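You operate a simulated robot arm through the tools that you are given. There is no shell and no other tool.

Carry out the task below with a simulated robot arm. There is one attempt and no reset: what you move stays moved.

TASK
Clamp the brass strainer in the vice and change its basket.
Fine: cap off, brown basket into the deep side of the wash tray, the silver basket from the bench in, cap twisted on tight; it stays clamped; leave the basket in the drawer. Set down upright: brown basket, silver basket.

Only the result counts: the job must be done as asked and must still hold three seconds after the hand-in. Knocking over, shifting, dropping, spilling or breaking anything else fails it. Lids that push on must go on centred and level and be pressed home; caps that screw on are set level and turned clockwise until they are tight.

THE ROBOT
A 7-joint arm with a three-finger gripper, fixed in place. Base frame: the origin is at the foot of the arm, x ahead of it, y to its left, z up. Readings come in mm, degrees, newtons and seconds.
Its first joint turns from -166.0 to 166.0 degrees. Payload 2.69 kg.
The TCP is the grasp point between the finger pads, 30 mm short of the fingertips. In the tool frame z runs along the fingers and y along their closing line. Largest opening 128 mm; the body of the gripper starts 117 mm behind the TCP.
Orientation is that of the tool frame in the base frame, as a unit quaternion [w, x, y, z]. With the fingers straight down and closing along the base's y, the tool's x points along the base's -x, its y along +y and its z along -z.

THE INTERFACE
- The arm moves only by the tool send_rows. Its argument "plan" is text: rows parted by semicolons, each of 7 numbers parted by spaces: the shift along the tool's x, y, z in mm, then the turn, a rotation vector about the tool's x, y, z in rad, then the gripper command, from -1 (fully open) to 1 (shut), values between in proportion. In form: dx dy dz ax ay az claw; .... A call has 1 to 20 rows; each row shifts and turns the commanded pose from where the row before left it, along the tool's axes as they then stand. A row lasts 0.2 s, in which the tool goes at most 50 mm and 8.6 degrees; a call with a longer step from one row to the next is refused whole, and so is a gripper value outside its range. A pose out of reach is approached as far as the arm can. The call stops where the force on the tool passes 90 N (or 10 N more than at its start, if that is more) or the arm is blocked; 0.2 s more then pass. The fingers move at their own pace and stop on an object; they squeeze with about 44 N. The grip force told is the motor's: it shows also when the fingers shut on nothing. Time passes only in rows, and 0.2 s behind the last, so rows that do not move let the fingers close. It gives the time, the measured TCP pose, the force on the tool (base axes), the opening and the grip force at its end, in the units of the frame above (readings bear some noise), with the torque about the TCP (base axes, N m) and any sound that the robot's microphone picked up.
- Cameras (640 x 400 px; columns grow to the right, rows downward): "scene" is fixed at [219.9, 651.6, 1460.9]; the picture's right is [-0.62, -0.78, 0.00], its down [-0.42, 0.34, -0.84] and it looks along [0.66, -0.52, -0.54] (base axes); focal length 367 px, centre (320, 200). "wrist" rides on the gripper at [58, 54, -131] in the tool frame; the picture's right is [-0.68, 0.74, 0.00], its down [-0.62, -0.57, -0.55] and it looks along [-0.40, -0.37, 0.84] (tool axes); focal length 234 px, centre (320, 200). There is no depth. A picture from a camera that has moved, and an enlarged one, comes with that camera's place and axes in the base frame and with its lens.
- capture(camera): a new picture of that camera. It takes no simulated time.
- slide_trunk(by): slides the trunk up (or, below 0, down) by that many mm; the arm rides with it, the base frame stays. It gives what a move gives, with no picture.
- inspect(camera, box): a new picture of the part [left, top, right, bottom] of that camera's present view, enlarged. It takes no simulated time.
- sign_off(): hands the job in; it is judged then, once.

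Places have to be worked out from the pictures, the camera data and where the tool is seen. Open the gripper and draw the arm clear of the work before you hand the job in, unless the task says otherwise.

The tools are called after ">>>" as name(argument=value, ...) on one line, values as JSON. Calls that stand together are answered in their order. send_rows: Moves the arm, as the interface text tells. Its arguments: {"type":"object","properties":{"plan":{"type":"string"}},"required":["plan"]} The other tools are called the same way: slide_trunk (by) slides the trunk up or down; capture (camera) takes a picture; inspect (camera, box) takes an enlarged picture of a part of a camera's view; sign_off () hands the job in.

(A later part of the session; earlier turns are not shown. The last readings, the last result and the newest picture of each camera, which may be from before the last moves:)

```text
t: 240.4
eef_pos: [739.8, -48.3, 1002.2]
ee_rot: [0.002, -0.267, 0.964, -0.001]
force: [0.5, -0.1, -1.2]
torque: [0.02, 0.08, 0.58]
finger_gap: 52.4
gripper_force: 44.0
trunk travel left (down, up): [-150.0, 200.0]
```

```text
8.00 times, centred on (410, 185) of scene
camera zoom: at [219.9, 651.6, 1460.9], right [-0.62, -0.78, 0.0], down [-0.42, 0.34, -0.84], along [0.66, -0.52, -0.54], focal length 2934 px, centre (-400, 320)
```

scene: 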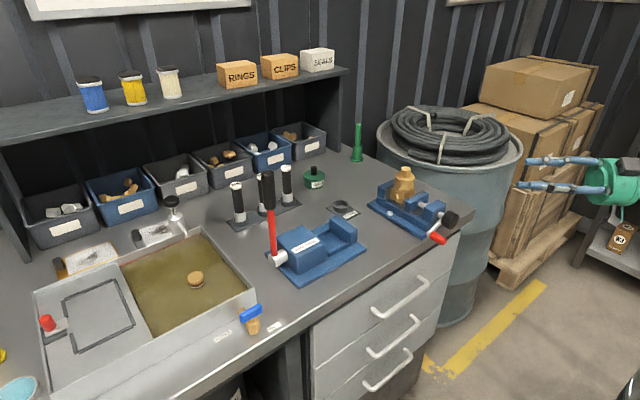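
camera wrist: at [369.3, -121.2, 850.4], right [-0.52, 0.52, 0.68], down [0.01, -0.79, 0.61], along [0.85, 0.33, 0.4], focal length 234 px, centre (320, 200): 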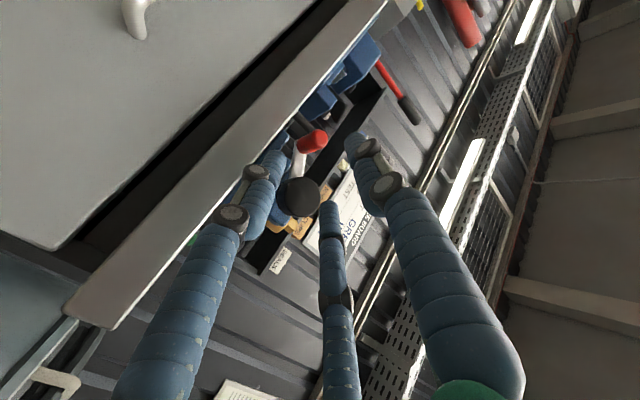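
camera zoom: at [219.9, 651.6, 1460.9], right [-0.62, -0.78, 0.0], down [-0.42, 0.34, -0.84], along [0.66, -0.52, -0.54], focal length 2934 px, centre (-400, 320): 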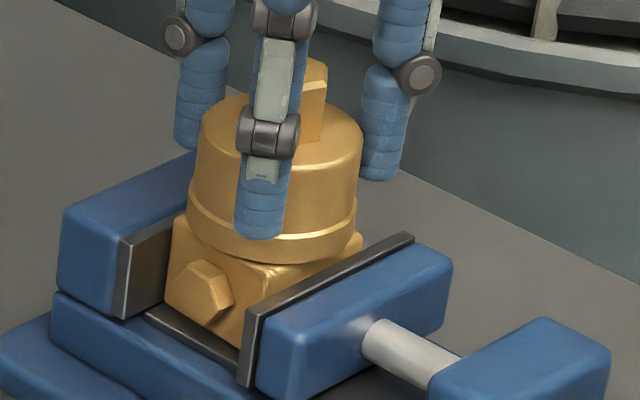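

At 0.58 N·m the body begins to creep and pushes the jaw back, so the vice alone doesn't hold much. I'll press the strainer down onto the bed while tightening, to add friction.

>>> send_rows(plan="0 0 1.5 0 0 0 1;0 0 1.5 0 0 0 1;0 0 0 0 0 0 1")

```text
t: 241.2
eef_pos: [739.9, -48.8, 1000.6]
ee_rot: [0.002, -0.266, 0.964, -0.001]
force: [-8.8, -3.4, 19.3]
torque: [-0.08, 0.8, 0.14]
finger_gap: 51.8
gripper_force: 43.7
trunk travel left (down, up): [-150.0, 200.0]
```

>>> send_rows(plan="0 0 1.5 0 0 0 1;0 0 0 0 0 0 1")

>>> inspect(camera="scene", box=[385, 160, 435, 210])

```text
t: 241.8
eef_pos: [740.0, -49.6, 1001.1]
ee_rot: [0.003, -0.266, 0.964, -0.001]
force: [-8.6, -0.8, 36.5]
torque: [-0.07, 0.67, 0.03]
finger_gap: 52.3
gripper_force: 44.0
trunk travel left (down, up): [-150.0, 200.0]
```

```text
8.00 times, centred on (410, 185) of scene
camera zoom: at [219.9, 651.6, 1460.9], right [-0.62, -0.78, 0.0], down [-0.42, 0.34, -0.84], along [0.66, -0.52, -0.54], focal length 2934 px, centre (-400, 320)
```

zoom: 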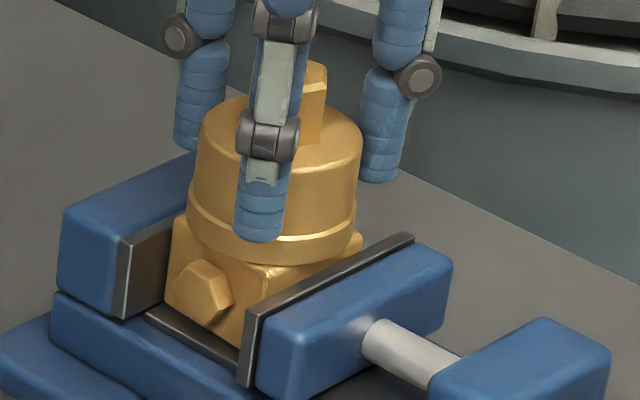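

Pressing with 36 N now. I'll turn clockwise in small steps with this load.

>>> send_rows(plan="0 0 0.3 0 0 0.05 1;0 0 0 0 0 0 1")

>>> send_rows(plan="0 0 0.3 0 0 0.05 1;0 0 0 0 0 0 1")

>>> inspect(camera="scene", box=[385, 160, 435, 210])

```text
t: 242.4
eef_pos: [740.7, -49.7, 999.0]
ee_rot: [0.003, -0.241, 0.97, 0.0]
force: [-3.1, -4.2, 35.3]
torque: [-0.19, 0.16, 0.12]
finger_gap: 51.8
gripper_force: 43.8
trunk travel left (down, up): [-150.0, 200.0]
```

```text
t: 243.0
eef_pos: [739.7, -49.0, 999.0]
ee_rot: [0.002, -0.217, 0.976, 0.0]
force: [1.0, -9.1, 33.2]
torque: [-0.34, -0.02, 0.32]
finger_gap: 51.8
gripper_force: 44.2
trunk travel left (down, up): [-150.0, 200.0]
```

```text
8.00 times, centred on (410, 185) of scene
camera zoom: at [219.9, 651.6, 1460.9], right [-0.62, -0.78, 0.0], down [-0.42, 0.34, -0.84], along [0.66, -0.52, -0.54], focal length 2934 px, centre (-400, 320)
```

zoom: 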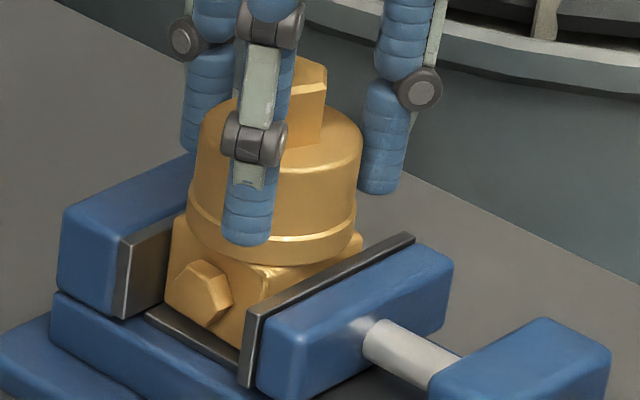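

The body holds still now and torque is 0.32 N·m. I'll continue in the same small steps.

>>> send_rows(plan="0 0 0.2 0 0 0.05 1;0 0 0 0 0 0 1")

>>> send_rows(plan="0 0 0.2 0 0 0.05 1;0 0 0 0 0 0 1")

>>> inspect(camera="scene", box=[385, 160, 435, 210])

```text
t: 243.6
eef_pos: [740.7, -47.9, 997.7]
ee_rot: [0.001, -0.193, 0.981, -0.001]
force: [0.9, -3.6, 28.7]
torque: [-0.05, -0.02, 0.45]
finger_gap: 51.8
gripper_force: 43.7
trunk travel left (down, up): [-150.0, 200.0]
```

```text
t: 244.2
eef_pos: [738.6, -48.7, 998.0]
ee_rot: [0.002, -0.169, 0.986, 0.0]
force: [-1.3, 2.8, 28.7]
torque: [0.15, 0.14, 0.6]
finger_gap: 51.6
gripper_force: 43.6
trunk travel left (down, up): [-150.0, 200.0]
```

```text
8.00 times, centred on (410, 185) of scene
camera zoom: at [219.9, 651.6, 1460.9], right [-0.62, -0.78, 0.0], down [-0.42, 0.34, -0.84], along [0.66, -0.52, -0.54], focal length 2934 px, centre (-400, 320)
```

zoom: 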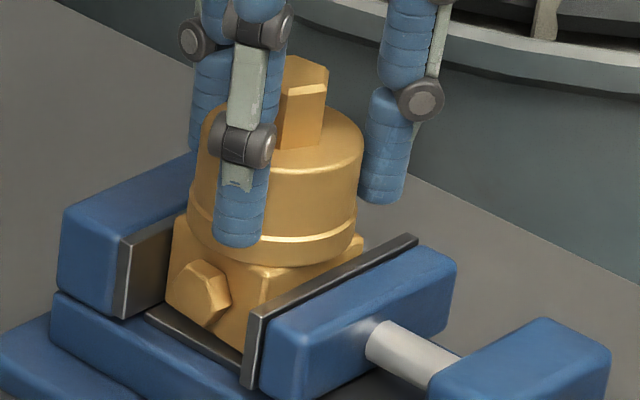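

Torque is climbing steadily (0.60 N·m) with hardly any creep of the body. I'll press a bit harder and continue.

>>> send_rows(plan="0 0 1.5 0 0 0 1;0 0 0.2 0 0 0.05 1;0 0 0 0 0 0 1")

>>> send_rows(plan="0 0 0.5 0 0 0.05 1;0 0 0 0 0 0 1")

>>> inspect(camera="scene", box=[385, 160, 435, 210])

```text
t: 245.0
eef_pos: [739.4, -49.3, 996.0]
ee_rot: [0.002, -0.144, 0.99, 0.0]
force: [-10.4, 1.6, 33.7]
torque: [0.04, 0.44, 0.65]
finger_gap: 52.0
gripper_force: 44.5
trunk travel left (down, up): [-150.0, 200.0]
```

```text
t: 245.6
eef_pos: [739.4, -48.7, 995.8]
ee_rot: [0.003, -0.119, 0.993, -0.001]
force: [-12.4, 6.1, 31.2]
torque: [0.21, 0.5, 0.91]
finger_gap: 52.0
gripper_force: 43.9
trunk travel left (down, up): [-150.0, 200.0]
```

```text
8.00 times, centred on (410, 185) of scene
camera zoom: at [219.9, 651.6, 1460.9], right [-0.62, -0.78, 0.0], down [-0.42, 0.34, -0.84], along [0.66, -0.52, -0.54], focal length 2934 px, centre (-400, 320)
```

zoom: 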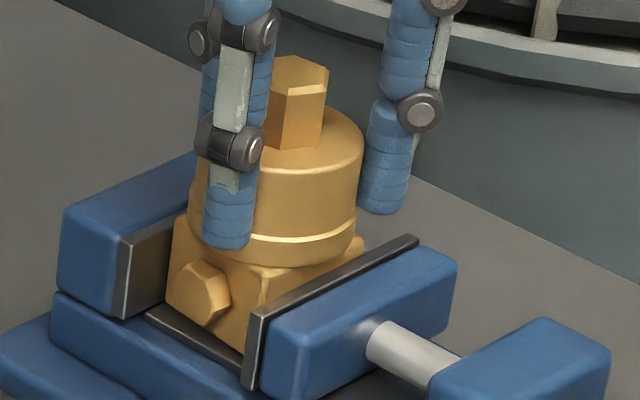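

0.91 N·m now. Two more small steps to bring it to a firm tightness.

>>> send_rows(plan="0 0 0.3 0 0 0.05 1;0 0 0 0 0 0 1")

>>> send_rows(plan="0 0 0.3 0 0 0.05 1;0 0 0 0 0 0 1")

>>> inspect(camera="scene", box=[385, 160, 435, 210])

>>> inspect(camera="wrist", box=[220, 80, 400, 220])

```text
t: 246.2
eef_pos: [738.6, -48.8, 995.8]
ee_rot: [0.001, -0.093, 0.996, 0.0]
force: [-21.4, 13.9, 31.9]
torque: [0.46, 0.76, 1.17]
finger_gap: 52.4
gripper_force: 44.1
trunk travel left (down, up): [-150.0, 200.0]
```

```text
t: 246.8
eef_pos: [739.3, -47.8, 995.7]
ee_rot: [0.001, -0.07, 0.998, -0.001]
force: [-29.2, 19.5, 31.3]
torque: [0.75, 1.06, 1.39]
finger_gap: 52.2
gripper_force: 44.1
trunk travel left (down, up): [-150.0, 200.0]
```

```text
8.00 times, centred on (410, 185) of scene
camera zoom: at [219.9, 651.6, 1460.9], right [-0.62, -0.78, 0.0], down [-0.42, 0.34, -0.84], along [0.66, -0.52, -0.54], focal length 2934 px, centre (-400, 320)
```

zoom: 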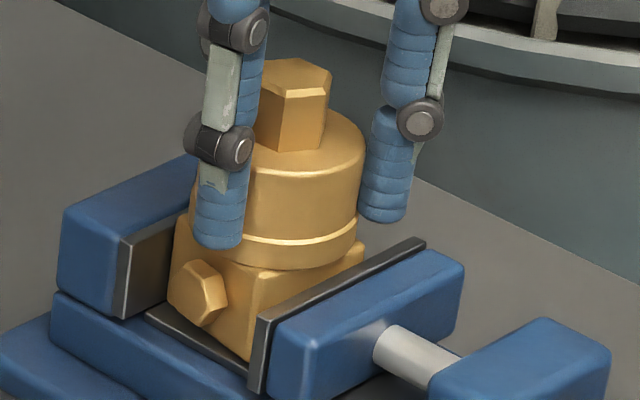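

```text
2.86 times, centred on (310, 150) of wrist
camera zoom: at [672.6, -2.3, 1124.7], right [0.57, 0.82, 0.0], down [0.69, -0.47, 0.55], along [0.45, -0.31, -0.83], focal length 669 px, centre (349, 343)
```

zoom: 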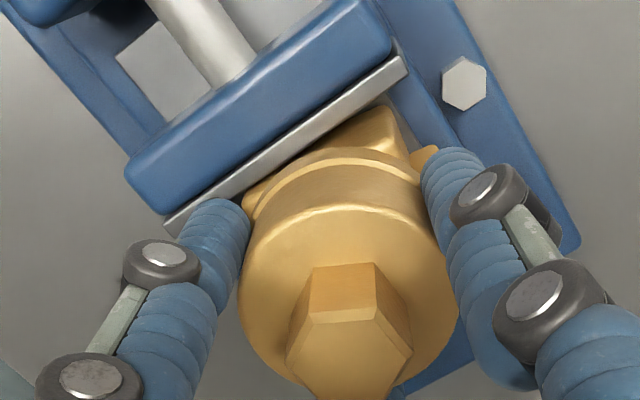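

The cap is at 1.39 N·m, which is firmly tight; the body has only turned a few degrees. Now I'll unload the twist gently and lift the strainer a few millimetres to square it up in the air, where no torque acts on the cap.

>>> send_rows(plan="0 0 -1.5 0 0 -0.03 1;0 0 -1 0 0 -0.03 1;0 0 0 0 0 0 1")

>>> send_rows(plan="1.5 -0.5 -1 0 0 0 1;0 0 -2 0 0 0 1;0 0 -2 0 0 0 1;0 0 -2 0 0 0 1;0 0 0 0 0 0 1")

>>> inspect(camera="wrist", box=[220, 80, 400, 220])

>>> inspect(camera="scene", box=[385, 160, 435, 210])

```text
t: 247.6
eef_pos: [738.7, -50.2, 996.4]
ee_rot: [0.001, -0.099, 0.995, 0.0]
force: [-18.7, -2.2, 0.6]
torque: [-0.21, 0.75, 0.41]
finger_gap: 52.6
gripper_force: 44.0
trunk travel left (down, up): [-150.0, 200.0]
```

```text
t: 248.8
eef_pos: [738.2, -48.5, 1003.6]
ee_rot: [0.001, -0.099, 0.995, 0.0]
force: [-12.3, 1.2, -8.2]
torque: [0.01, 0.74, 0.28]
finger_gap: 52.3
gripper_force: 43.5
trunk travel left (down, up): [-150.0, 200.0]
```

```text
2.86 times, centred on (310, 150) of wrist
camera zoom: at [670.8, -7.6, 1132.8], right [0.52, 0.86, 0.0], down [0.71, -0.43, 0.55], along [0.47, -0.28, -0.84], focal length 669 px, centre (349, 343)
```

zoom: 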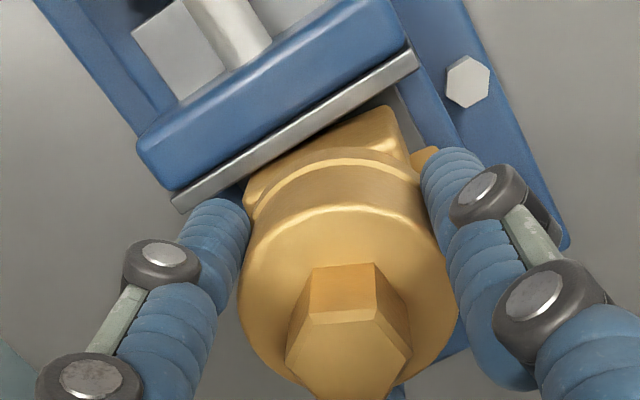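

```text
8.00 times, centred on (410, 185) of scene
camera zoom: at [219.9, 651.6, 1460.9], right [-0.62, -0.78, 0.0], down [-0.42, 0.34, -0.84], along [0.66, -0.52, -0.54], focal length 2934 px, centre (-400, 320)
```

zoom: 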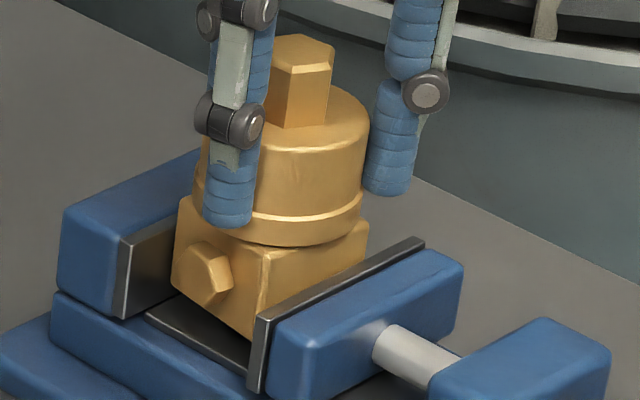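

Lifted, but the corners still touch both jaws. Turning anticlockwise frees them, so I'll turn back a few degrees while watching that the torque stays well below the cap's tightness.

>>> send_rows(plan="0 0 0 0 0 -0.04 1;0 0 0 0 0 0 1")

>>> send_rows(plan="0 0 0 0 0 -0.04 1;0 0 0 0 0 0 1")

>>> inspect(camera="wrist", box=[220, 80, 400, 220])

```text
t: 249.4
eef_pos: [739.6, -49.8, 1005.0]
ee_rot: [0.002, -0.12, 0.993, 0.0]
force: [-10.7, -3.2, -6.5]
torque: [-0.19, 0.61, 0.14]
finger_gap: 52.6
gripper_force: 43.8
trunk travel left (down, up): [-150.0, 200.0]
```

```text
t: 250.0
eef_pos: [740.5, -49.3, 1003.3]
ee_rot: [0.001, -0.139, 0.99, 0.0]
force: [-6.2, -1.5, -3.9]
torque: [-0.04, 0.27, 0.09]
finger_gap: 52.3
gripper_force: 44.1
trunk travel left (down, up): [-150.0, 200.0]
```

```text
2.86 times, centred on (310, 150) of wrist
camera zoom: at [668.9, -13.7, 1133.5], right [0.45, 0.89, 0.0], down [0.75, -0.37, 0.55], along [0.49, -0.25, -0.83], focal length 669 px, centre (349, 343)
```

zoom: 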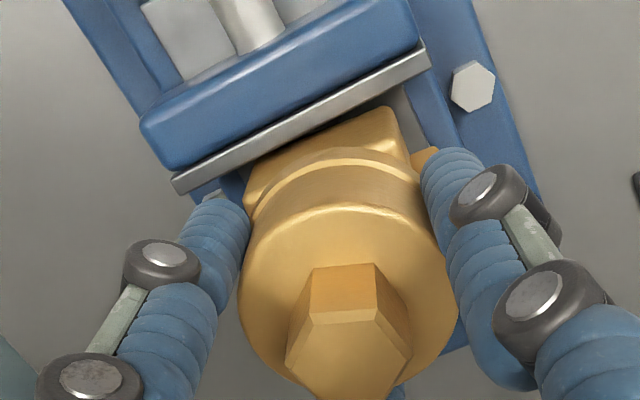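

The body follows the hand rigidly now. Measuring against the pad, 9.8° remain; I'll turn those.

>>> send_rows(plan="0 0 0 0 0 -0.06 1;0 0 0 0 0 -0.06 1;0 0 0 0 0 -0.05 1;0 0 0 0 0 0 1")

>>> inspect(camera="wrist", box=[260, 90, 360, 160])

>>> inspect(camera="scene", box=[385, 160, 435, 210])

```text
t: 251.0
eef_pos: [739.5, -49.7, 1002.7]
ee_rot: [0.001, -0.223, 0.975, -0.001]
force: [-0.4, -0.7, -4.5]
torque: [0.01, -0.02, 0.01]
finger_gap: 52.5
gripper_force: 43.9
trunk travel left (down, up): [-150.0, 200.0]
```

```text
5.71 times, centred on (310, 125) of wrist
camera zoom: at [663.6, -25.5, 1132.6], right [0.29, 0.96, 0.0], down [0.8, -0.24, 0.55], along [0.53, -0.16, -0.83], focal length 1338 px, centre (377, 629)
```

zoom: 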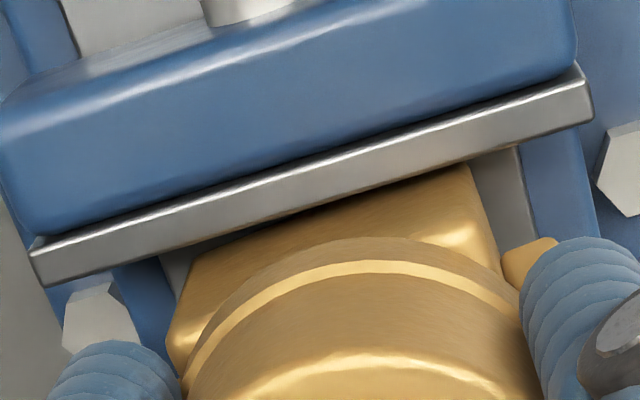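

```text
8.00 times, centred on (410, 185) of scene
camera zoom: at [219.9, 651.6, 1460.9], right [-0.62, -0.78, 0.0], down [-0.42, 0.34, -0.84], along [0.66, -0.52, -0.54], focal length 2934 px, centre (-400, 320)
```

zoom: 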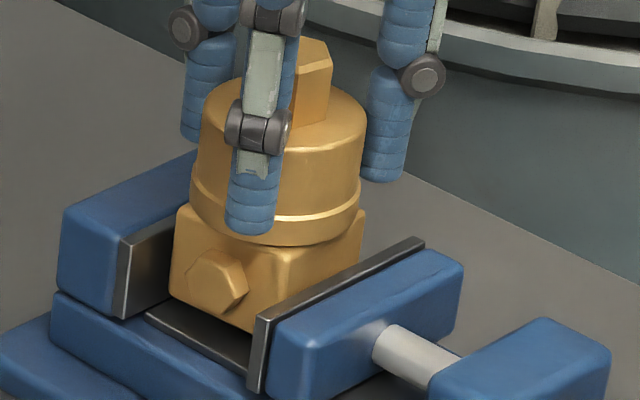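

The strainer hangs free (weight only, no torque) and is within about 1° of square. I'll trim that, set it down on the bed and slide it against the fixed jaw.

>>> send_rows(plan="0 0 0 0 0 0.02 1;0 0 2 0 0 0 1;0 0 2 0 0 0 1;0 0 1 0 0 0 1;0 0 0 0 0 0 1")

>>> send_rows(plan="0 0 0.7 0 0 0 1;0 0 0 0 0 0 1")

```text
t: 252.2
eef_pos: [739.9, -48.7, 998.9]
ee_rot: [0.0, -0.213, 0.977, -0.001]
force: [0.3, 0.5, -4.9]
torque: [0.0, 0.02, 0.0]
finger_gap: 52.5
gripper_force: 43.7
trunk travel left (down, up): [-150.0, 200.0]
```

```text
t: 252.8
eef_pos: [740.8, -48.9, 997.3]
ee_rot: [0.001, -0.214, 0.977, 0.0]
force: [0.3, 0.2, -4.2]
torque: [0.0, 0.0, -0.01]
finger_gap: 51.9
gripper_force: 43.7
trunk travel left (down, up): [-150.0, 200.0]
```

>>> send_rows(plan="0 0 0.7 0 0 0 1;0 0 0 0 0 0 1")

>>> send_rows(plan="0 0 0.5 0 0 0 1;0 0 0 0 0 0 1")

```text
t: 253.4
eef_pos: [739.9, -49.5, 997.1]
ee_rot: [0.001, -0.213, 0.977, 0.0]
force: [0.3, -0.2, -4.4]
torque: [0.03, -0.03, 0.0]
finger_gap: 52.2
gripper_force: 44.3
trunk travel left (down, up): [-150.0, 200.0]
```

```text
t: 254.0
eef_pos: [740.4, -48.5, 996.7]
ee_rot: [0.002, -0.213, 0.977, 0.0]
force: [0.1, 0.6, -2.0]
torque: [0.09, -0.07, -0.01]
finger_gap: 52.2
gripper_force: 44.2
trunk travel left (down, up): [-150.0, 200.0]
```

It is touching down. A touch lower, then I'll slide toward the fixed jaw in 1 mm steps.

>>> send_rows(plan="0 0 0.3 0 0 0 1;-0.91 -0.42 0 0 0 0 1;-0.91 -0.42 0 0 0 0 1;0 0 0 0 0 0 1")

>>> send_rows(plan="-0.91 -0.42 0 0 0 0 1;0 0 0 0 0 0 1")

```text
t: 255.0
eef_pos: [742.9, -49.3, 996.6]
ee_rot: [0.001, -0.213, 0.977, -0.001]
force: [-7.7, 2.3, -1.1]
torque: [0.24, 0.25, -0.01]
finger_gap: 52.2
gripper_force: 43.9
trunk travel left (down, up): [-150.0, 200.0]
```

```text
t: 255.6
eef_pos: [741.8, -50.0, 996.6]
ee_rot: [0.001, -0.213, 0.977, -0.001]
force: [-7.3, 1.4, -0.6]
torque: [0.14, 0.25, 0.0]
finger_gap: 52.1
gripper_force: 44.4
trunk travel left (down, up): [-150.0, 200.0]
```

>>> send_rows(plan="-0.91 -0.42 0 0 0 0 1;-0.91 -0.42 0 0 0 0 1;0 0 0 0 0 0 1")

>>> inspect(camera="scene", box=[385, 160, 435, 210])

>>> inspect(camera="wrist", box=[260, 90, 360, 160])

```text
t: 256.4
eef_pos: [741.9, -49.8, 996.8]
ee_rot: [0.0, -0.213, 0.977, 0.0]
force: [-29.0, 2.5, -1.0]
torque: [0.2, 1.19, 0.0]
finger_gap: 52.1
gripper_force: 43.3
trunk travel left (down, up): [-150.0, 200.0]
```

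```text
8.00 times, centred on (410, 185) of scene
camera zoom: at [219.9, 651.6, 1460.9], right [-0.62, -0.78, 0.0], down [-0.42, 0.34, -0.84], along [0.66, -0.52, -0.54], focal length 2934 px, centre (-400, 320)
```

zoom: 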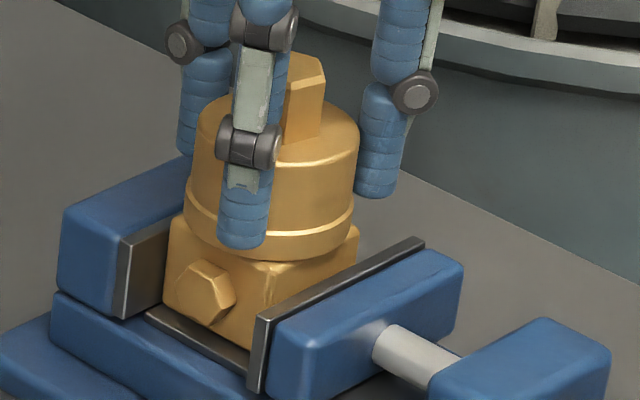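

```text
5.71 times, centred on (310, 125) of wrist
camera zoom: at [666.8, -24.8, 1125.8], right [0.31, 0.95, 0.0], down [0.8, -0.26, 0.55], along [0.52, -0.17, -0.84], focal length 1338 px, centre (377, 629)
```

zoom: 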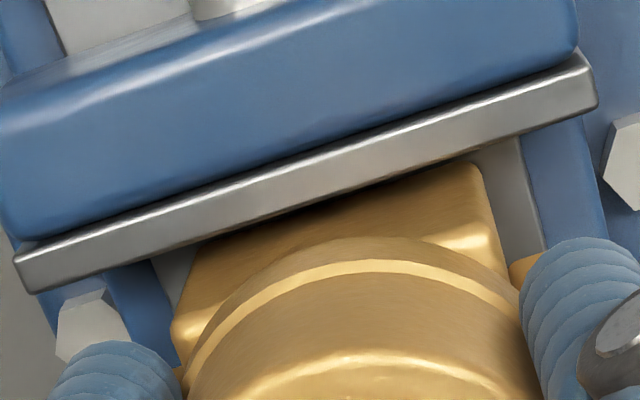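

Contact with the fixed jaw (29 N, no twist), flush as before. I'll relieve it, let go and rise, then check the hex orientation against the body.

>>> send_rows(plan="1.4 0.6 0 0 0 0 1;0 0 0 0 0 0 1;0 0 0 0 0 0 0.1;0 0 0 0 0 0 -0.3;0 0 0 0 0 0 -0.3;0 0 -20 0 0 0 -0.3;0 0 -30 0 0 0 -0.3;0 0 -34 0 0 0 -0.3;0 0 0 0 0 0 -0.3")

>>> inspect(camera="wrist", box=[260, 90, 380, 210])

>>> inspect(camera="wrist", box=[295, 125, 345, 175])

>>> inspect(camera="scene", box=[380, 150, 480, 250])

```text
t: 258.4
eef_pos: [741.2, -49.2, 1080.7]
ee_rot: [0.001, -0.213, 0.977, -0.001]
force: [0.6, 0.3, -0.2]
torque: [0.01, 0.0, -0.02]
finger_gap: 83.1
gripper_force: 0.0
trunk travel left (down, up): [-150.0, 200.0]
```

```text
3.33 times, centred on (320, 150) of wrist
camera zoom: at [665.7, -23.6, 1210.4], right [0.31, 0.95, 0.0], down [0.79, -0.26, 0.55], along [0.52, -0.17, -0.83], focal length 781 px, centre (320, 367)
```

zoom: 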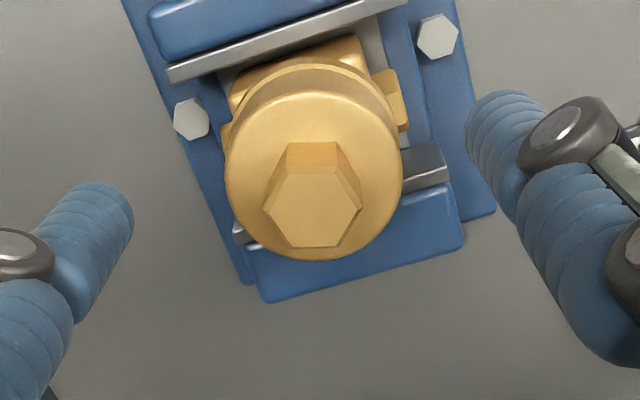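

```text
8.00 times, centred on (320, 150) of wrist
camera zoom: at [665.7, -23.6, 1210.4], right [0.31, 0.95, 0.0], down [0.79, -0.26, 0.55], along [0.52, -0.17, -0.83], focal length 1873 px, centre (320, 600)
```

zoom: 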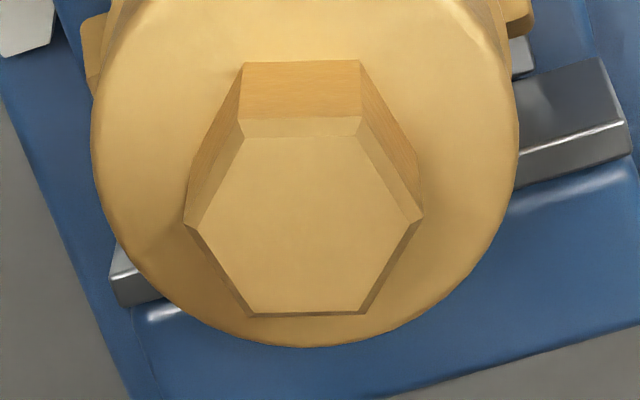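

```text
4.00 times, centred on (430, 200) of scene
camera zoom: at [219.9, 651.6, 1460.9], right [-0.62, -0.78, 0.0], down [-0.42, 0.34, -0.84], along [0.66, -0.52, -0.54], focal length 1467 px, centre (-120, 200)
```

zoom: 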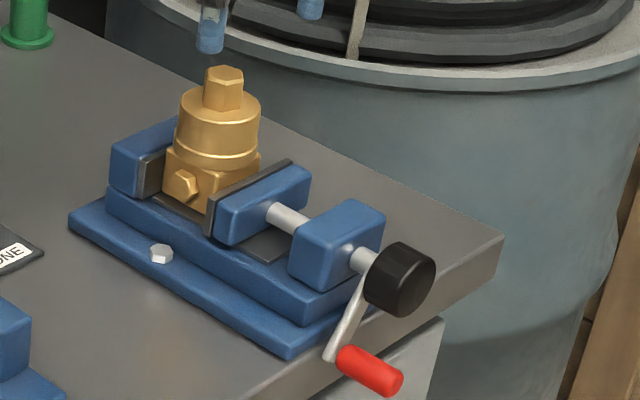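

The hex is now at about 12.8°, so roughly 10° short of its original position: the fingers slipped while I was pressing down. A better way to hold the body is to push it firmly sideways against the fixed jaw while turning. I'll regrip the cap and try that.

>>> send_rows(plan="0 0 25 0 0 0 -0.3;0 0 25 0 0 0 -0.3;0 0 20 0 0 0 -0.3;0 0 8 0 0 0 -0.3;0 0 0 0 0 0 -0.3;0 0 0 0 0 0 0.1;0 0 0 0 0 0 1;0 0 0 0 0 0 1;0 0 0 0 0 0 1")

>>> send_rows(plan="-1.8 -0.83 0 0 0 0 1;0 0 0 0 0 0 1")

>>> inspect(camera="scene", box=[385, 160, 435, 210])

```text
t: 260.4
eef_pos: [742.3, -49.6, 1002.6]
ee_rot: [0.001, -0.213, 0.977, -0.001]
force: [-10.6, -3.8, 1.6]
torque: [-0.19, 0.45, 0.02]
finger_gap: 52.2
gripper_force: 43.7
trunk travel left (down, up): [-150.0, 200.0]
```

```text
t: 261.0
eef_pos: [742.1, -49.9, 1001.9]
ee_rot: [0.0, -0.213, 0.977, 0.0]
force: [-27.2, -2.7, 0.8]
torque: [-0.12, 1.25, 0.07]
finger_gap: 52.1
gripper_force: 43.5
trunk travel left (down, up): [-150.0, 200.0]
```

```text
8.00 times, centred on (410, 185) of scene
camera zoom: at [219.9, 651.6, 1460.9], right [-0.62, -0.78, 0.0], down [-0.42, 0.34, -0.84], along [0.66, -0.52, -0.54], focal length 2934 px, centre (-400, 320)
```

zoom: 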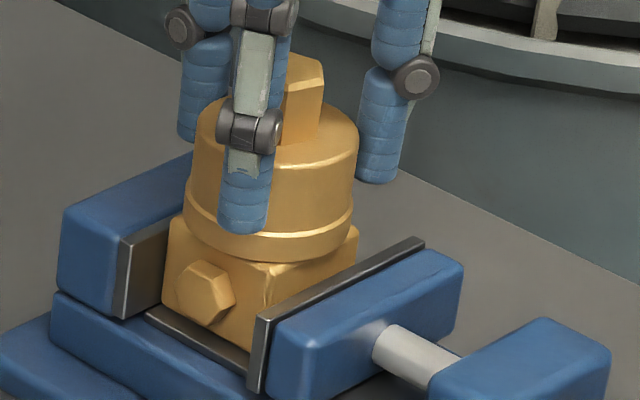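

27 N against the jaw. I'll raise that to about 50 N and then turn clockwise in small steps.

>>> send_rows(plan="-1.36 -0.63 0 0 0 0 1;0 0 0 0 0 0 1")

>>> send_rows(plan="0 0 0.05 0 0 0.06 1;0 0 0 0 0 0 1")

>>> send_rows(plan="0 0 0.05 0 0 0.06 1;0 0 0 0 0 0 1")

>>> inspect(camera="scene", box=[385, 160, 435, 210])

```text
t: 261.6
eef_pos: [743.3, -48.9, 1001.7]
ee_rot: [-0.001, -0.213, 0.977, 0.0]
force: [-42.1, 0.2, -0.7]
torque: [0.02, 2.05, 0.08]
finger_gap: 51.8
gripper_force: 44.4
trunk travel left (down, up): [-150.0, 200.0]
```

```text
t: 262.2
eef_pos: [742.9, -49.0, 1001.9]
ee_rot: [-0.001, -0.184, 0.983, -0.001]
force: [-46.5, 3.4, 0.5]
torque: [0.04, 2.28, 1.14]
finger_gap: 52.0
gripper_force: 43.7
trunk travel left (down, up): [-150.0, 200.0]
```

```text
t: 262.8
eef_pos: [743.0, -48.6, 1003.0]
ee_rot: [0.0, -0.154, 0.988, -0.001]
force: [-47.8, 9.8, 3.2]
torque: [0.44, 2.35, 1.27]
finger_gap: 52.7
gripper_force: 43.8
trunk travel left (down, up): [-150.0, 200.0]
```

```text
8.00 times, centred on (410, 185) of scene
camera zoom: at [219.9, 651.6, 1460.9], right [-0.62, -0.78, 0.0], down [-0.42, 0.34, -0.84], along [0.66, -0.52, -0.54], focal length 2934 px, centre (-400, 320)
```

zoom: 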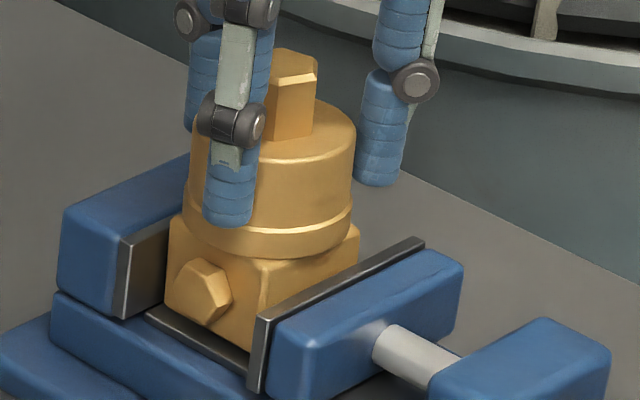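

With the side push the body holds and torque rose straight to 1.27 N·m. One more step to see if the cap itself still turns.

>>> send_rows(plan="0 0 0.05 0 0 0.06 1;0 0 0 0 0 0 1")

>>> inspect(camera="scene", box=[385, 160, 435, 210])

>>> inspect(camera="wrist", box=[220, 80, 400, 220])

```text
t: 263.4
eef_pos: [743.7, -48.1, 1003.8]
ee_rot: [0.0, -0.124, 0.992, -0.001]
force: [-46.7, 18.0, 8.1]
torque: [0.66, 2.23, 1.35]
finger_gap: 53.5
gripper_force: 44.0
trunk travel left (down, up): [-150.0, 200.0]
```

```text
8.00 times, centred on (410, 185) of scene
camera zoom: at [219.9, 651.6, 1460.9], right [-0.62, -0.78, 0.0], down [-0.42, 0.34, -0.84], along [0.66, -0.52, -0.54], focal length 2934 px, centre (-400, 320)
```

zoom: 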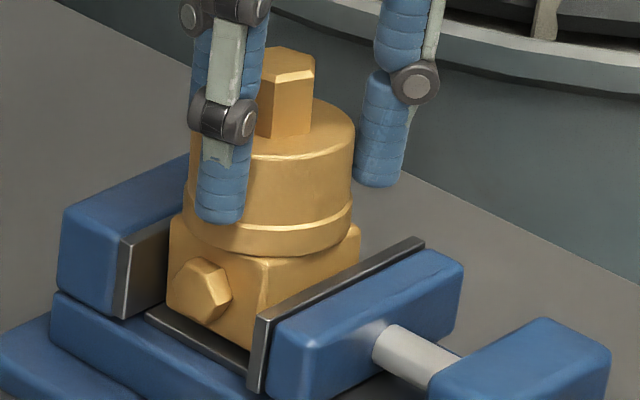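

```text
2.86 times, centred on (310, 150) of wrist
camera zoom: at [673.2, -10.1, 1133.5], right [0.47, 0.88, 0.0], down [0.74, -0.4, 0.55], along [0.48, -0.26, -0.84], focal length 669 px, centre (349, 343)
```

zoom: 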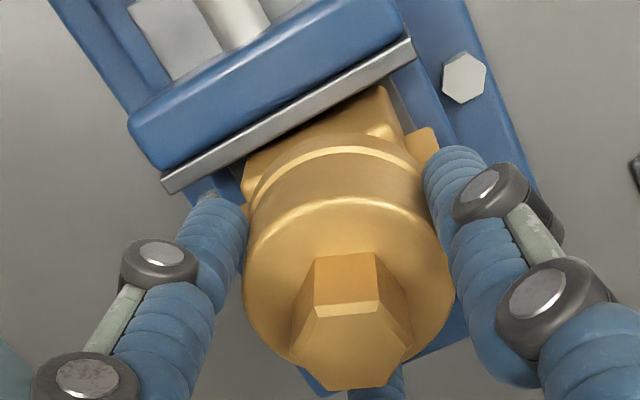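

The torque settles at 1.35 N·m with the body still nearly square, so the cap is at its stop. I'll unload the push and twist, release and measure the result from above.

>>> send_rows(plan="1.5 0.4 0 0 0 -0.02 1;1.4 0.35 0 0 0 -0.02 1;0 0 0 0 0 0 1")

>>> send_rows(plan="0 0 0 0 0 0 0.1;0 0 0 0 0 0 -0.3;0 0 0 0 0 0 -0.3;0 0 -20 0 0 0 -0.3;0 0 -30 0 0 0 -0.3;0 0 -30 0 0 0 -0.3;0 0 0 0 0 0 -0.3")

>>> inspect(camera="wrist", box=[260, 90, 380, 210])

>>> inspect(camera="wrist", box=[295, 125, 345, 175])

>>> inspect(camera="scene", box=[385, 160, 435, 210])

```text
t: 264.2
eef_pos: [743.8, -48.8, 1004.0]
ee_rot: [0.002, -0.144, 0.99, -0.002]
force: [-20.3, 8.5, 4.4]
torque: [0.36, 0.85, 0.69]
finger_gap: 53.4
gripper_force: 44.4
trunk travel left (down, up): [-150.0, 200.0]
```

```text
t: 265.8
eef_pos: [741.7, -49.7, 1082.5]
ee_rot: [0.002, -0.144, 0.99, -0.001]
force: [-0.6, 0.4, -0.8]
torque: [0.0, -0.03, -0.01]
finger_gap: 83.0
gripper_force: 0.0
trunk travel left (down, up): [-150.0, 200.0]
```

```text
3.33 times, centred on (320, 150) of wrist
camera zoom: at [671.1, -13.9, 1211.2], right [0.44, 0.9, 0.0], down [0.75, -0.37, 0.55], along [0.5, -0.24, -0.83], focal length 781 px, centre (320, 367)
```

zoom: 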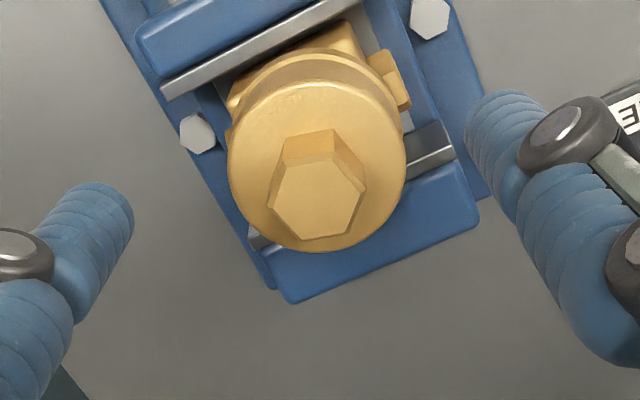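

```text
8.00 times, centred on (320, 150) of wrist
camera zoom: at [671.1, -13.9, 1211.2], right [0.44, 0.9, 0.0], down [0.75, -0.37, 0.55], along [0.5, -0.24, -0.83], focal length 1873 px, centre (320, 600)
```

zoom: 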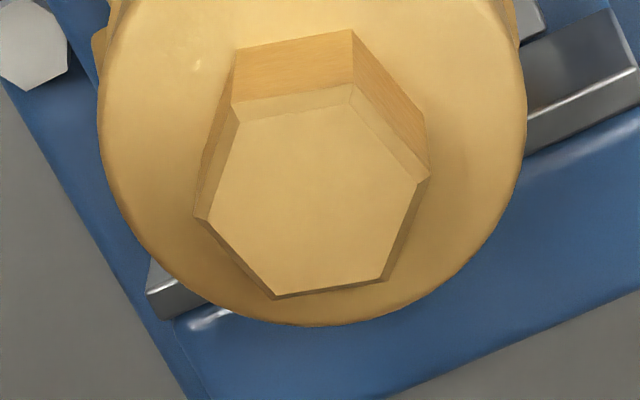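

```text
8.00 times, centred on (410, 185) of scene
camera zoom: at [219.9, 651.6, 1460.9], right [-0.62, -0.78, 0.0], down [-0.42, 0.34, -0.84], along [0.66, -0.52, -0.54], focal length 2934 px, centre (-400, 320)
```

zoom: 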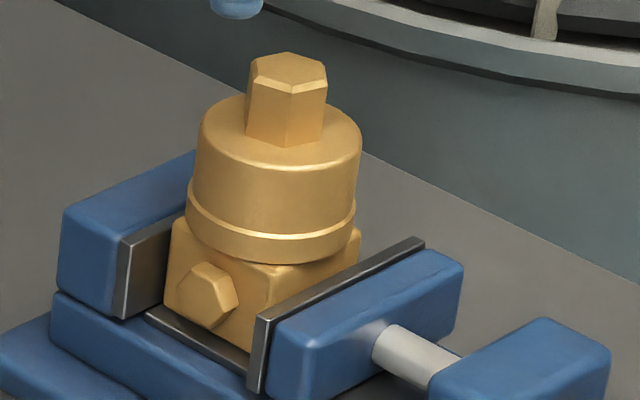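

Hex at about 14°, essentially unchanged, so the cap is hard against its stop. Now I need the body's exact angle; I'll yaw the open hand to −45° for a symmetric view.

>>> send_rows(plan="0 0 0 0 0 -0.124 -0.3;0 0 0 0 0 -0.124 -0.3;0 0 0 0 0 -0.124 -0.3;0 0 0 0 0 -0.124 -0.3;0 0 0 0 0 0 -0.3")

>>> inspect(camera="wrist", box=[280, 90, 360, 150])

>>> inspect(camera="wrist", box=[260, 90, 380, 210])

```text
t: 267.0
eef_pos: [743.5, -49.6, 1083.3]
ee_rot: [0.001, -0.384, 0.923, -0.001]
force: [-0.7, 0.8, -0.6]
torque: [-0.01, -0.02, 0.01]
finger_gap: 83.1
gripper_force: 0.0
trunk travel left (down, up): [-150.0, 200.0]
```

```text
6.67 times, centred on (320, 120) of wrist
camera zoom: at [663.7, -52.1, 1212.5], right [-0.04, 1.0, 0.0], down [0.83, 0.04, 0.55], along [0.55, 0.02, -0.83], focal length 1561 px, centre (320, 733)
```

zoom: 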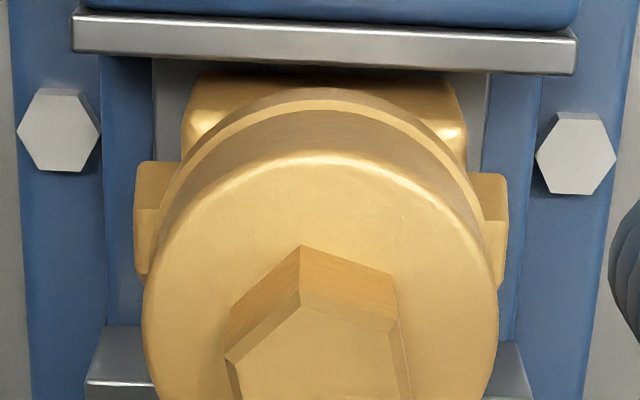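

```text
3.33 times, centred on (320, 150) of wrist
camera zoom: at [663.7, -52.1, 1212.5], right [-0.04, 1.0, 0.0], down [0.83, 0.04, 0.55], along [0.55, 0.02, -0.83], focal length 781 px, centre (320, 367)
```

zoom: 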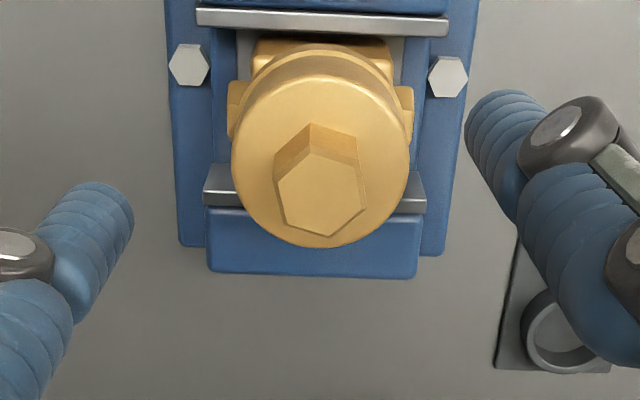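

The body is square with the pad within 1°. Now the final clamping: I'll go back to the free spot, pitch the tool as before, and take the crank handle from the same side.

>>> send_rows(plan="37.3 11.8 0 0 0 0 0.2;37.3 11.8 0 0 0 0 0.2;37.3 11.8 0 0 0 0 0.2;37.3 11.8 0 0 0 0 0.2;37.3 11.8 0 0 0 0 0.2;37.3 11.8 0 0 0 0 0.2;37.3 11.8 0 0 0 0 0.2;0 0 0 0 0 0 0.2")

>>> send_rows(plan="0 0 0 0 -0.1428 0 0.2;0 0 0 0 -0.1428 0 0.2;0 0 0 0 -0.1428 0 0.2;0 0 0 0 -0.1428 0 0.2;0 0 0 0 -0.1428 0 0.2;0 0 0 0 -0.1428 0 0.2;0 0 0 0 -0.1428 0 0.2;0 0 0 0 -0.1428 0 0.2;0 0 0 0 -0.1428 0 0.2;0 0 0 0 -0.1428 0 0.2;0 0 0 0 -0.1428 0 0.2;0 0 0 0 0 0 0.2")

>>> inspect(camera="scene", box=[420, 205, 460, 250])

```text
t: 268.8
eef_pos: [500.3, -175.8, 1083.2]
ee_rot: [0.001, -0.383, 0.924, -0.001]
force: [-0.2, -0.3, 0.6]
torque: [0.0, -0.07, -0.01]
finger_gap: 51.3
gripper_force: 0.0
trunk travel left (down, up): [-150.0, 200.0]
```

```text
t: 271.4
eef_pos: [500.6, -177.4, 1080.9]
ee_rot: [0.655, -0.271, 0.652, 0.27]
force: [0.6, -0.5, 0.0]
torque: [-0.03, -0.04, 0.08]
finger_gap: 51.2
gripper_force: 0.0
trunk travel left (down, up): [-150.0, 200.0]
```

```text
8.89 times, centred on (440, 228) of scene
camera zoom: at [219.9, 651.6, 1460.9], right [-0.62, -0.78, 0.0], down [-0.42, 0.34, -0.84], along [0.66, -0.52, -0.54], focal length 3261 px, centre (-747, -44)
```

zoom: 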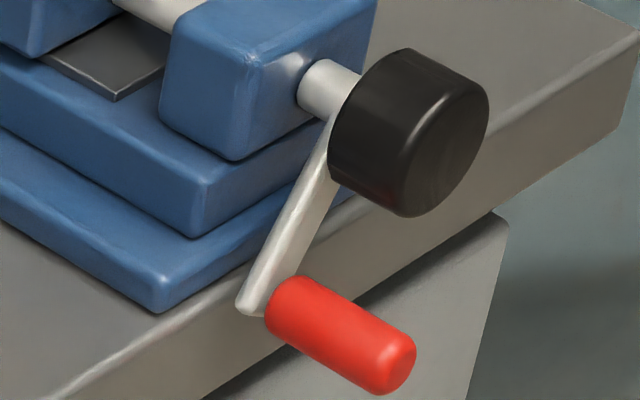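

The handle is near −57°, at about y −19.5, z 885.5. I'll come down in front of it with a narrower opening so the upper finger clears the knob.

>>> send_rows(plan="32.6 10.25 10.25 0 0 0 0.43;32.6 10.25 10.25 0 0 0 0.43;32.6 10.25 10.25 0 0 0 0.43;32.6 10.25 10.25 0 0 0 0.43;32.6 10.25 10.25 0 0 0 0.43;32.4 10.25 10.25 0 0 0 0.43;0 0 0 0 0 0 0.43;0 0 0 0 0 0 0.43")

>>> send_rows(plan="0 0 30 0 0 0 0.43;0 0 30 0 0 0 0.43;0 0 15 0 0 0 0.43;0 0 0 0 0 0 0.43")

>>> inspect(camera="wrist", box=[230, 100, 410, 250])

>>> inspect(camera="scene", box=[410, 190, 490, 280])

```text
t: 273.2
eef_pos: [501.5, -87.9, 886.9]
ee_rot: [0.653, -0.27, 0.654, 0.271]
force: [0.6, -0.1, -0.1]
torque: [-0.01, 0.0, 0.03]
finger_gap: 36.6
gripper_force: 0.1
trunk travel left (down, up): [-150.0, 200.0]
```

```text
t: 274.2
eef_pos: [554.0, -34.4, 887.2]
ee_rot: [0.654, -0.271, 0.653, 0.27]
force: [0.2, -0.7, -0.3]
torque: [-0.01, 0.03, -0.04]
finger_gap: 36.4
gripper_force: 0.1
trunk travel left (down, up): [-150.0, 200.0]
```

```text
2.67 times, centred on (320, 175) of wrist
camera zoom: at [422.8, -89.0, 827.4], right [-0.52, 0.52, 0.68], down [0.01, -0.79, 0.62], along [0.85, 0.33, 0.41], focal length 624 px, centre (320, 267)
```

zoom: 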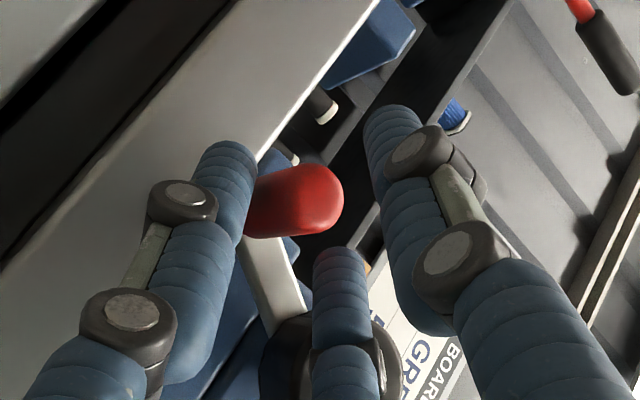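

```text
4.44 times, centred on (450, 235) of scene
camera zoom: at [219.9, 651.6, 1460.9], right [-0.62, -0.78, 0.0], down [-0.42, 0.34, -0.84], along [0.66, -0.52, -0.54], focal length 1630 px, centre (-258, 44)
```

zoom: 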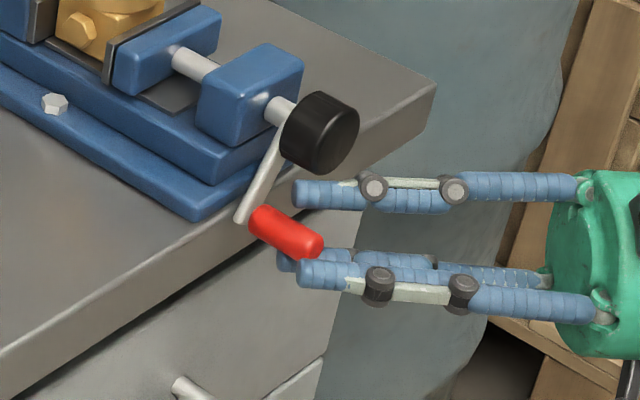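

Aligned. I'll advance 12 mm more and close on the handle.

>>> send_rows(plan="0 0 12 0 0 0 0.43;0 0 0 0 0 0 0.7;0 0 0 0 0 0 1;0 0 0 0 0 0 1;0 0 0 0 0 0 1")

>>> inspect(camera="scene", box=[410, 190, 490, 280])

```text
t: 275.4
eef_pos: [560.6, -25.1, 885.5]
ee_rot: [0.653, -0.272, 0.653, 0.271]
force: [0.2, 6.8, -9.1]
torque: [-0.09, 0.2, 0.03]
finger_gap: 22.1
gripper_force: 45.0
trunk travel left (down, up): [-150.0, 200.0]
```

```text
4.44 times, centred on (450, 235) of scene
camera zoom: at [219.9, 651.6, 1460.9], right [-0.62, -0.78, 0.0], down [-0.42, 0.34, -0.84], along [0.66, -0.52, -0.54], focal length 1630 px, centre (-258, 44)
```

zoom: 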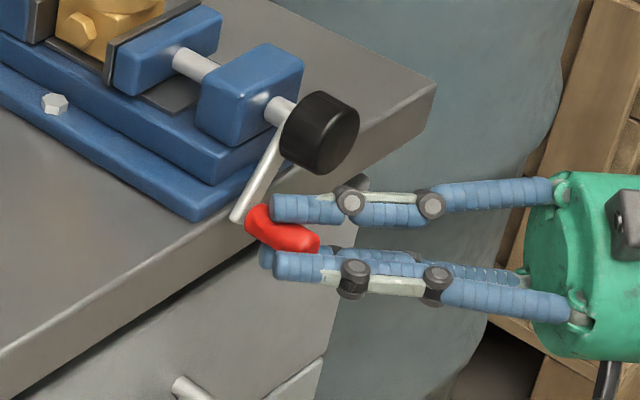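

Gripped. I'll crank on through the bottom to the contact angle.

>>> send_rows(plan="7.8 -9.2 -9.2 0 0 0 1;3.3 -10.5 -10.5 0 0 0 1;-0.7 -10.75 -10.75 0 0 0 1;0 0 0 0 0 0 1")

>>> send_rows(plan="-4.6 -10.3 -10.3 0 0 0 1;-8.2 -9.05 -9.05 0 0 0 1;0 0 0 0 0 0 1")

>>> inspect(camera="scene", box=[385, 160, 435, 210])

```text
t: 276.4
eef_pos: [561.9, -69.3, 878.1]
ee_rot: [0.655, -0.27, 0.652, 0.27]
force: [-27.5, 0.5, 2.6]
torque: [0.05, -0.08, 0.19]
finger_gap: 22.5
gripper_force: 45.3
trunk travel left (down, up): [-150.0, 200.0]
```

```text
t: 277.2
eef_pos: [561.3, -97.4, 890.1]
ee_rot: [0.655, -0.272, 0.652, 0.27]
force: [-16.9, 18.0, 18.7]
torque: [0.16, -0.47, 0.71]
finger_gap: 22.3
gripper_force: 45.0
trunk travel left (down, up): [-150.0, 200.0]
```

```text
8.00 times, centred on (410, 185) of scene
camera zoom: at [219.9, 651.6, 1460.9], right [-0.62, -0.78, 0.0], down [-0.42, 0.34, -0.84], along [0.66, -0.52, -0.54], focal length 2934 px, centre (-400, 320)
```

zoom: 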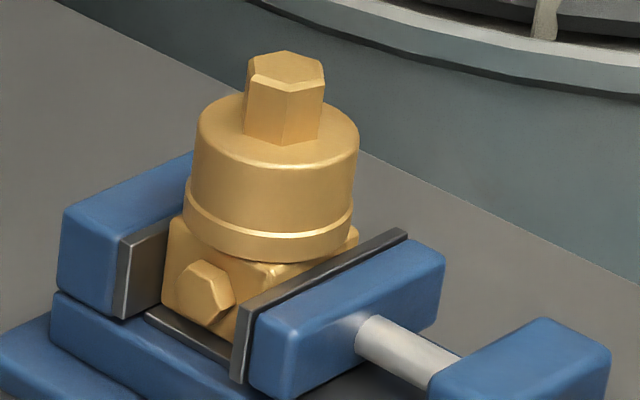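

The jaw is flush with the body again. I'll wind it up firmly to seat everything, then unwind slowly to zero torque.

>>> send_rows(plan="-12.2 -5.6 -7.8 0 0 0 1;-13.5 -5 -5 0 0 0 1;0 0 0 0 0 0 1")

>>> send_rows(plan="-14.5 -1.8 -1.8 0 0 0 1;0 0 0 0 0 0 1")

>>> inspect(camera="scene", box=[385, 160, 435, 210])

```text
t: 278.0
eef_pos: [561.1, -112.2, 912.6]
ee_rot: [0.652, -0.271, 0.655, 0.271]
force: [11.1, 17.0, -41.0]
torque: [-0.32, 0.92, -0.14]
finger_gap: 22.7
gripper_force: 44.9
trunk travel left (down, up): [-150.0, 200.0]
```

```text
t: 278.6
eef_pos: [560.3, -115.9, 926.1]
ee_rot: [0.651, -0.27, 0.655, 0.27]
force: [8.5, 9.2, -61.6]
torque: [-0.49, 1.33, -0.23]
finger_gap: 22.6
gripper_force: 45.0
trunk travel left (down, up): [-150.0, 200.0]
```

```text
8.00 times, centred on (410, 185) of scene
camera zoom: at [219.9, 651.6, 1460.9], right [-0.62, -0.78, 0.0], down [-0.42, 0.34, -0.84], along [0.66, -0.52, -0.54], focal length 2934 px, centre (-400, 320)
```

zoom: 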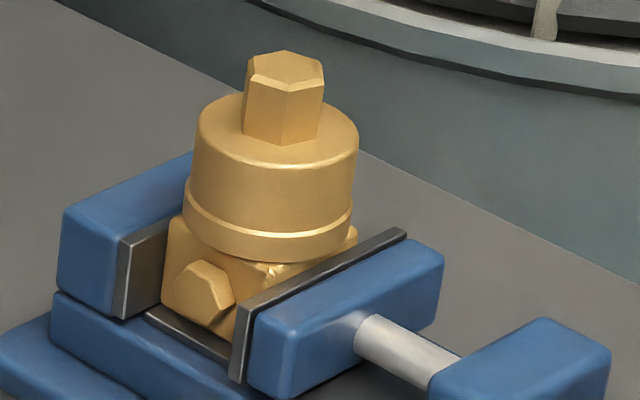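

Strainer square and clamped at 62 N on the handle. Now the slow unwind along the same path, back to near zero torque.

>>> send_rows(plan="7.2 0.9 0.9 0 0 0 1;7.3 0.9 0.9 0 0 0 1;6.7 2.5 2.5 0 0 0 1;6.8 2.5 2.5 0 0 0 1;0 0 0 0 0 0 1")

>>> send_rows(plan="5.5 3 3 0 0 0 1;0 0 0 0 0 0 1")

>>> send_rows(plan="3 1.8 1.8 0 0 0 1;0 0 0 0 0 0 1")

```text
t: 279.8
eef_pos: [560.7, -106.7, 901.4]
ee_rot: [0.655, -0.272, 0.652, 0.269]
force: [0.2, 26.3, -13.9]
torque: [-0.1, 0.15, 0.57]
finger_gap: 22.4
gripper_force: 44.8
trunk travel left (down, up): [-150.0, 200.0]
```

```text
t: 280.4
eef_pos: [561.7, -103.8, 896.0]
ee_rot: [0.654, -0.272, 0.652, 0.271]
force: [-5.6, 25.7, -1.2]
torque: [-0.04, -0.04, 0.4]
finger_gap: 22.5
gripper_force: 44.5
trunk travel left (down, up): [-150.0, 200.0]
```

```text
t: 281.0
eef_pos: [561.1, -99.7, 892.9]
ee_rot: [0.654, -0.272, 0.652, 0.27]
force: [3.4, 33.2, 14.4]
torque: [0.12, -0.38, 0.49]
finger_gap: 22.4
gripper_force: 45.6
trunk travel left (down, up): [-150.0, 200.0]
```

>>> send_rows(plan="2.2 3.5 3.5 0 0 0 1;0 0 0 0 0 0 1")

>>> send_rows(plan="1 1 1 0 0 0 1;0 0 0 0 0 0 1")

```text
t: 281.6
eef_pos: [560.9, -96.7, 889.1]
ee_rot: [0.654, -0.271, 0.653, 0.269]
force: [-6.9, 8.7, 5.6]
torque: [0.05, -0.25, -0.06]
finger_gap: 22.4
gripper_force: 45.0
trunk travel left (down, up): [-150.0, 200.0]
```

```text
t: 282.2
eef_pos: [561.1, -95.3, 888.1]
ee_rot: [0.654, -0.27, 0.653, 0.27]
force: [-12.7, -2.5, -5.4]
torque: [-0.05, 0.04, -0.35]
finger_gap: 22.5
gripper_force: 45.1
trunk travel left (down, up): [-150.0, 200.0]
```

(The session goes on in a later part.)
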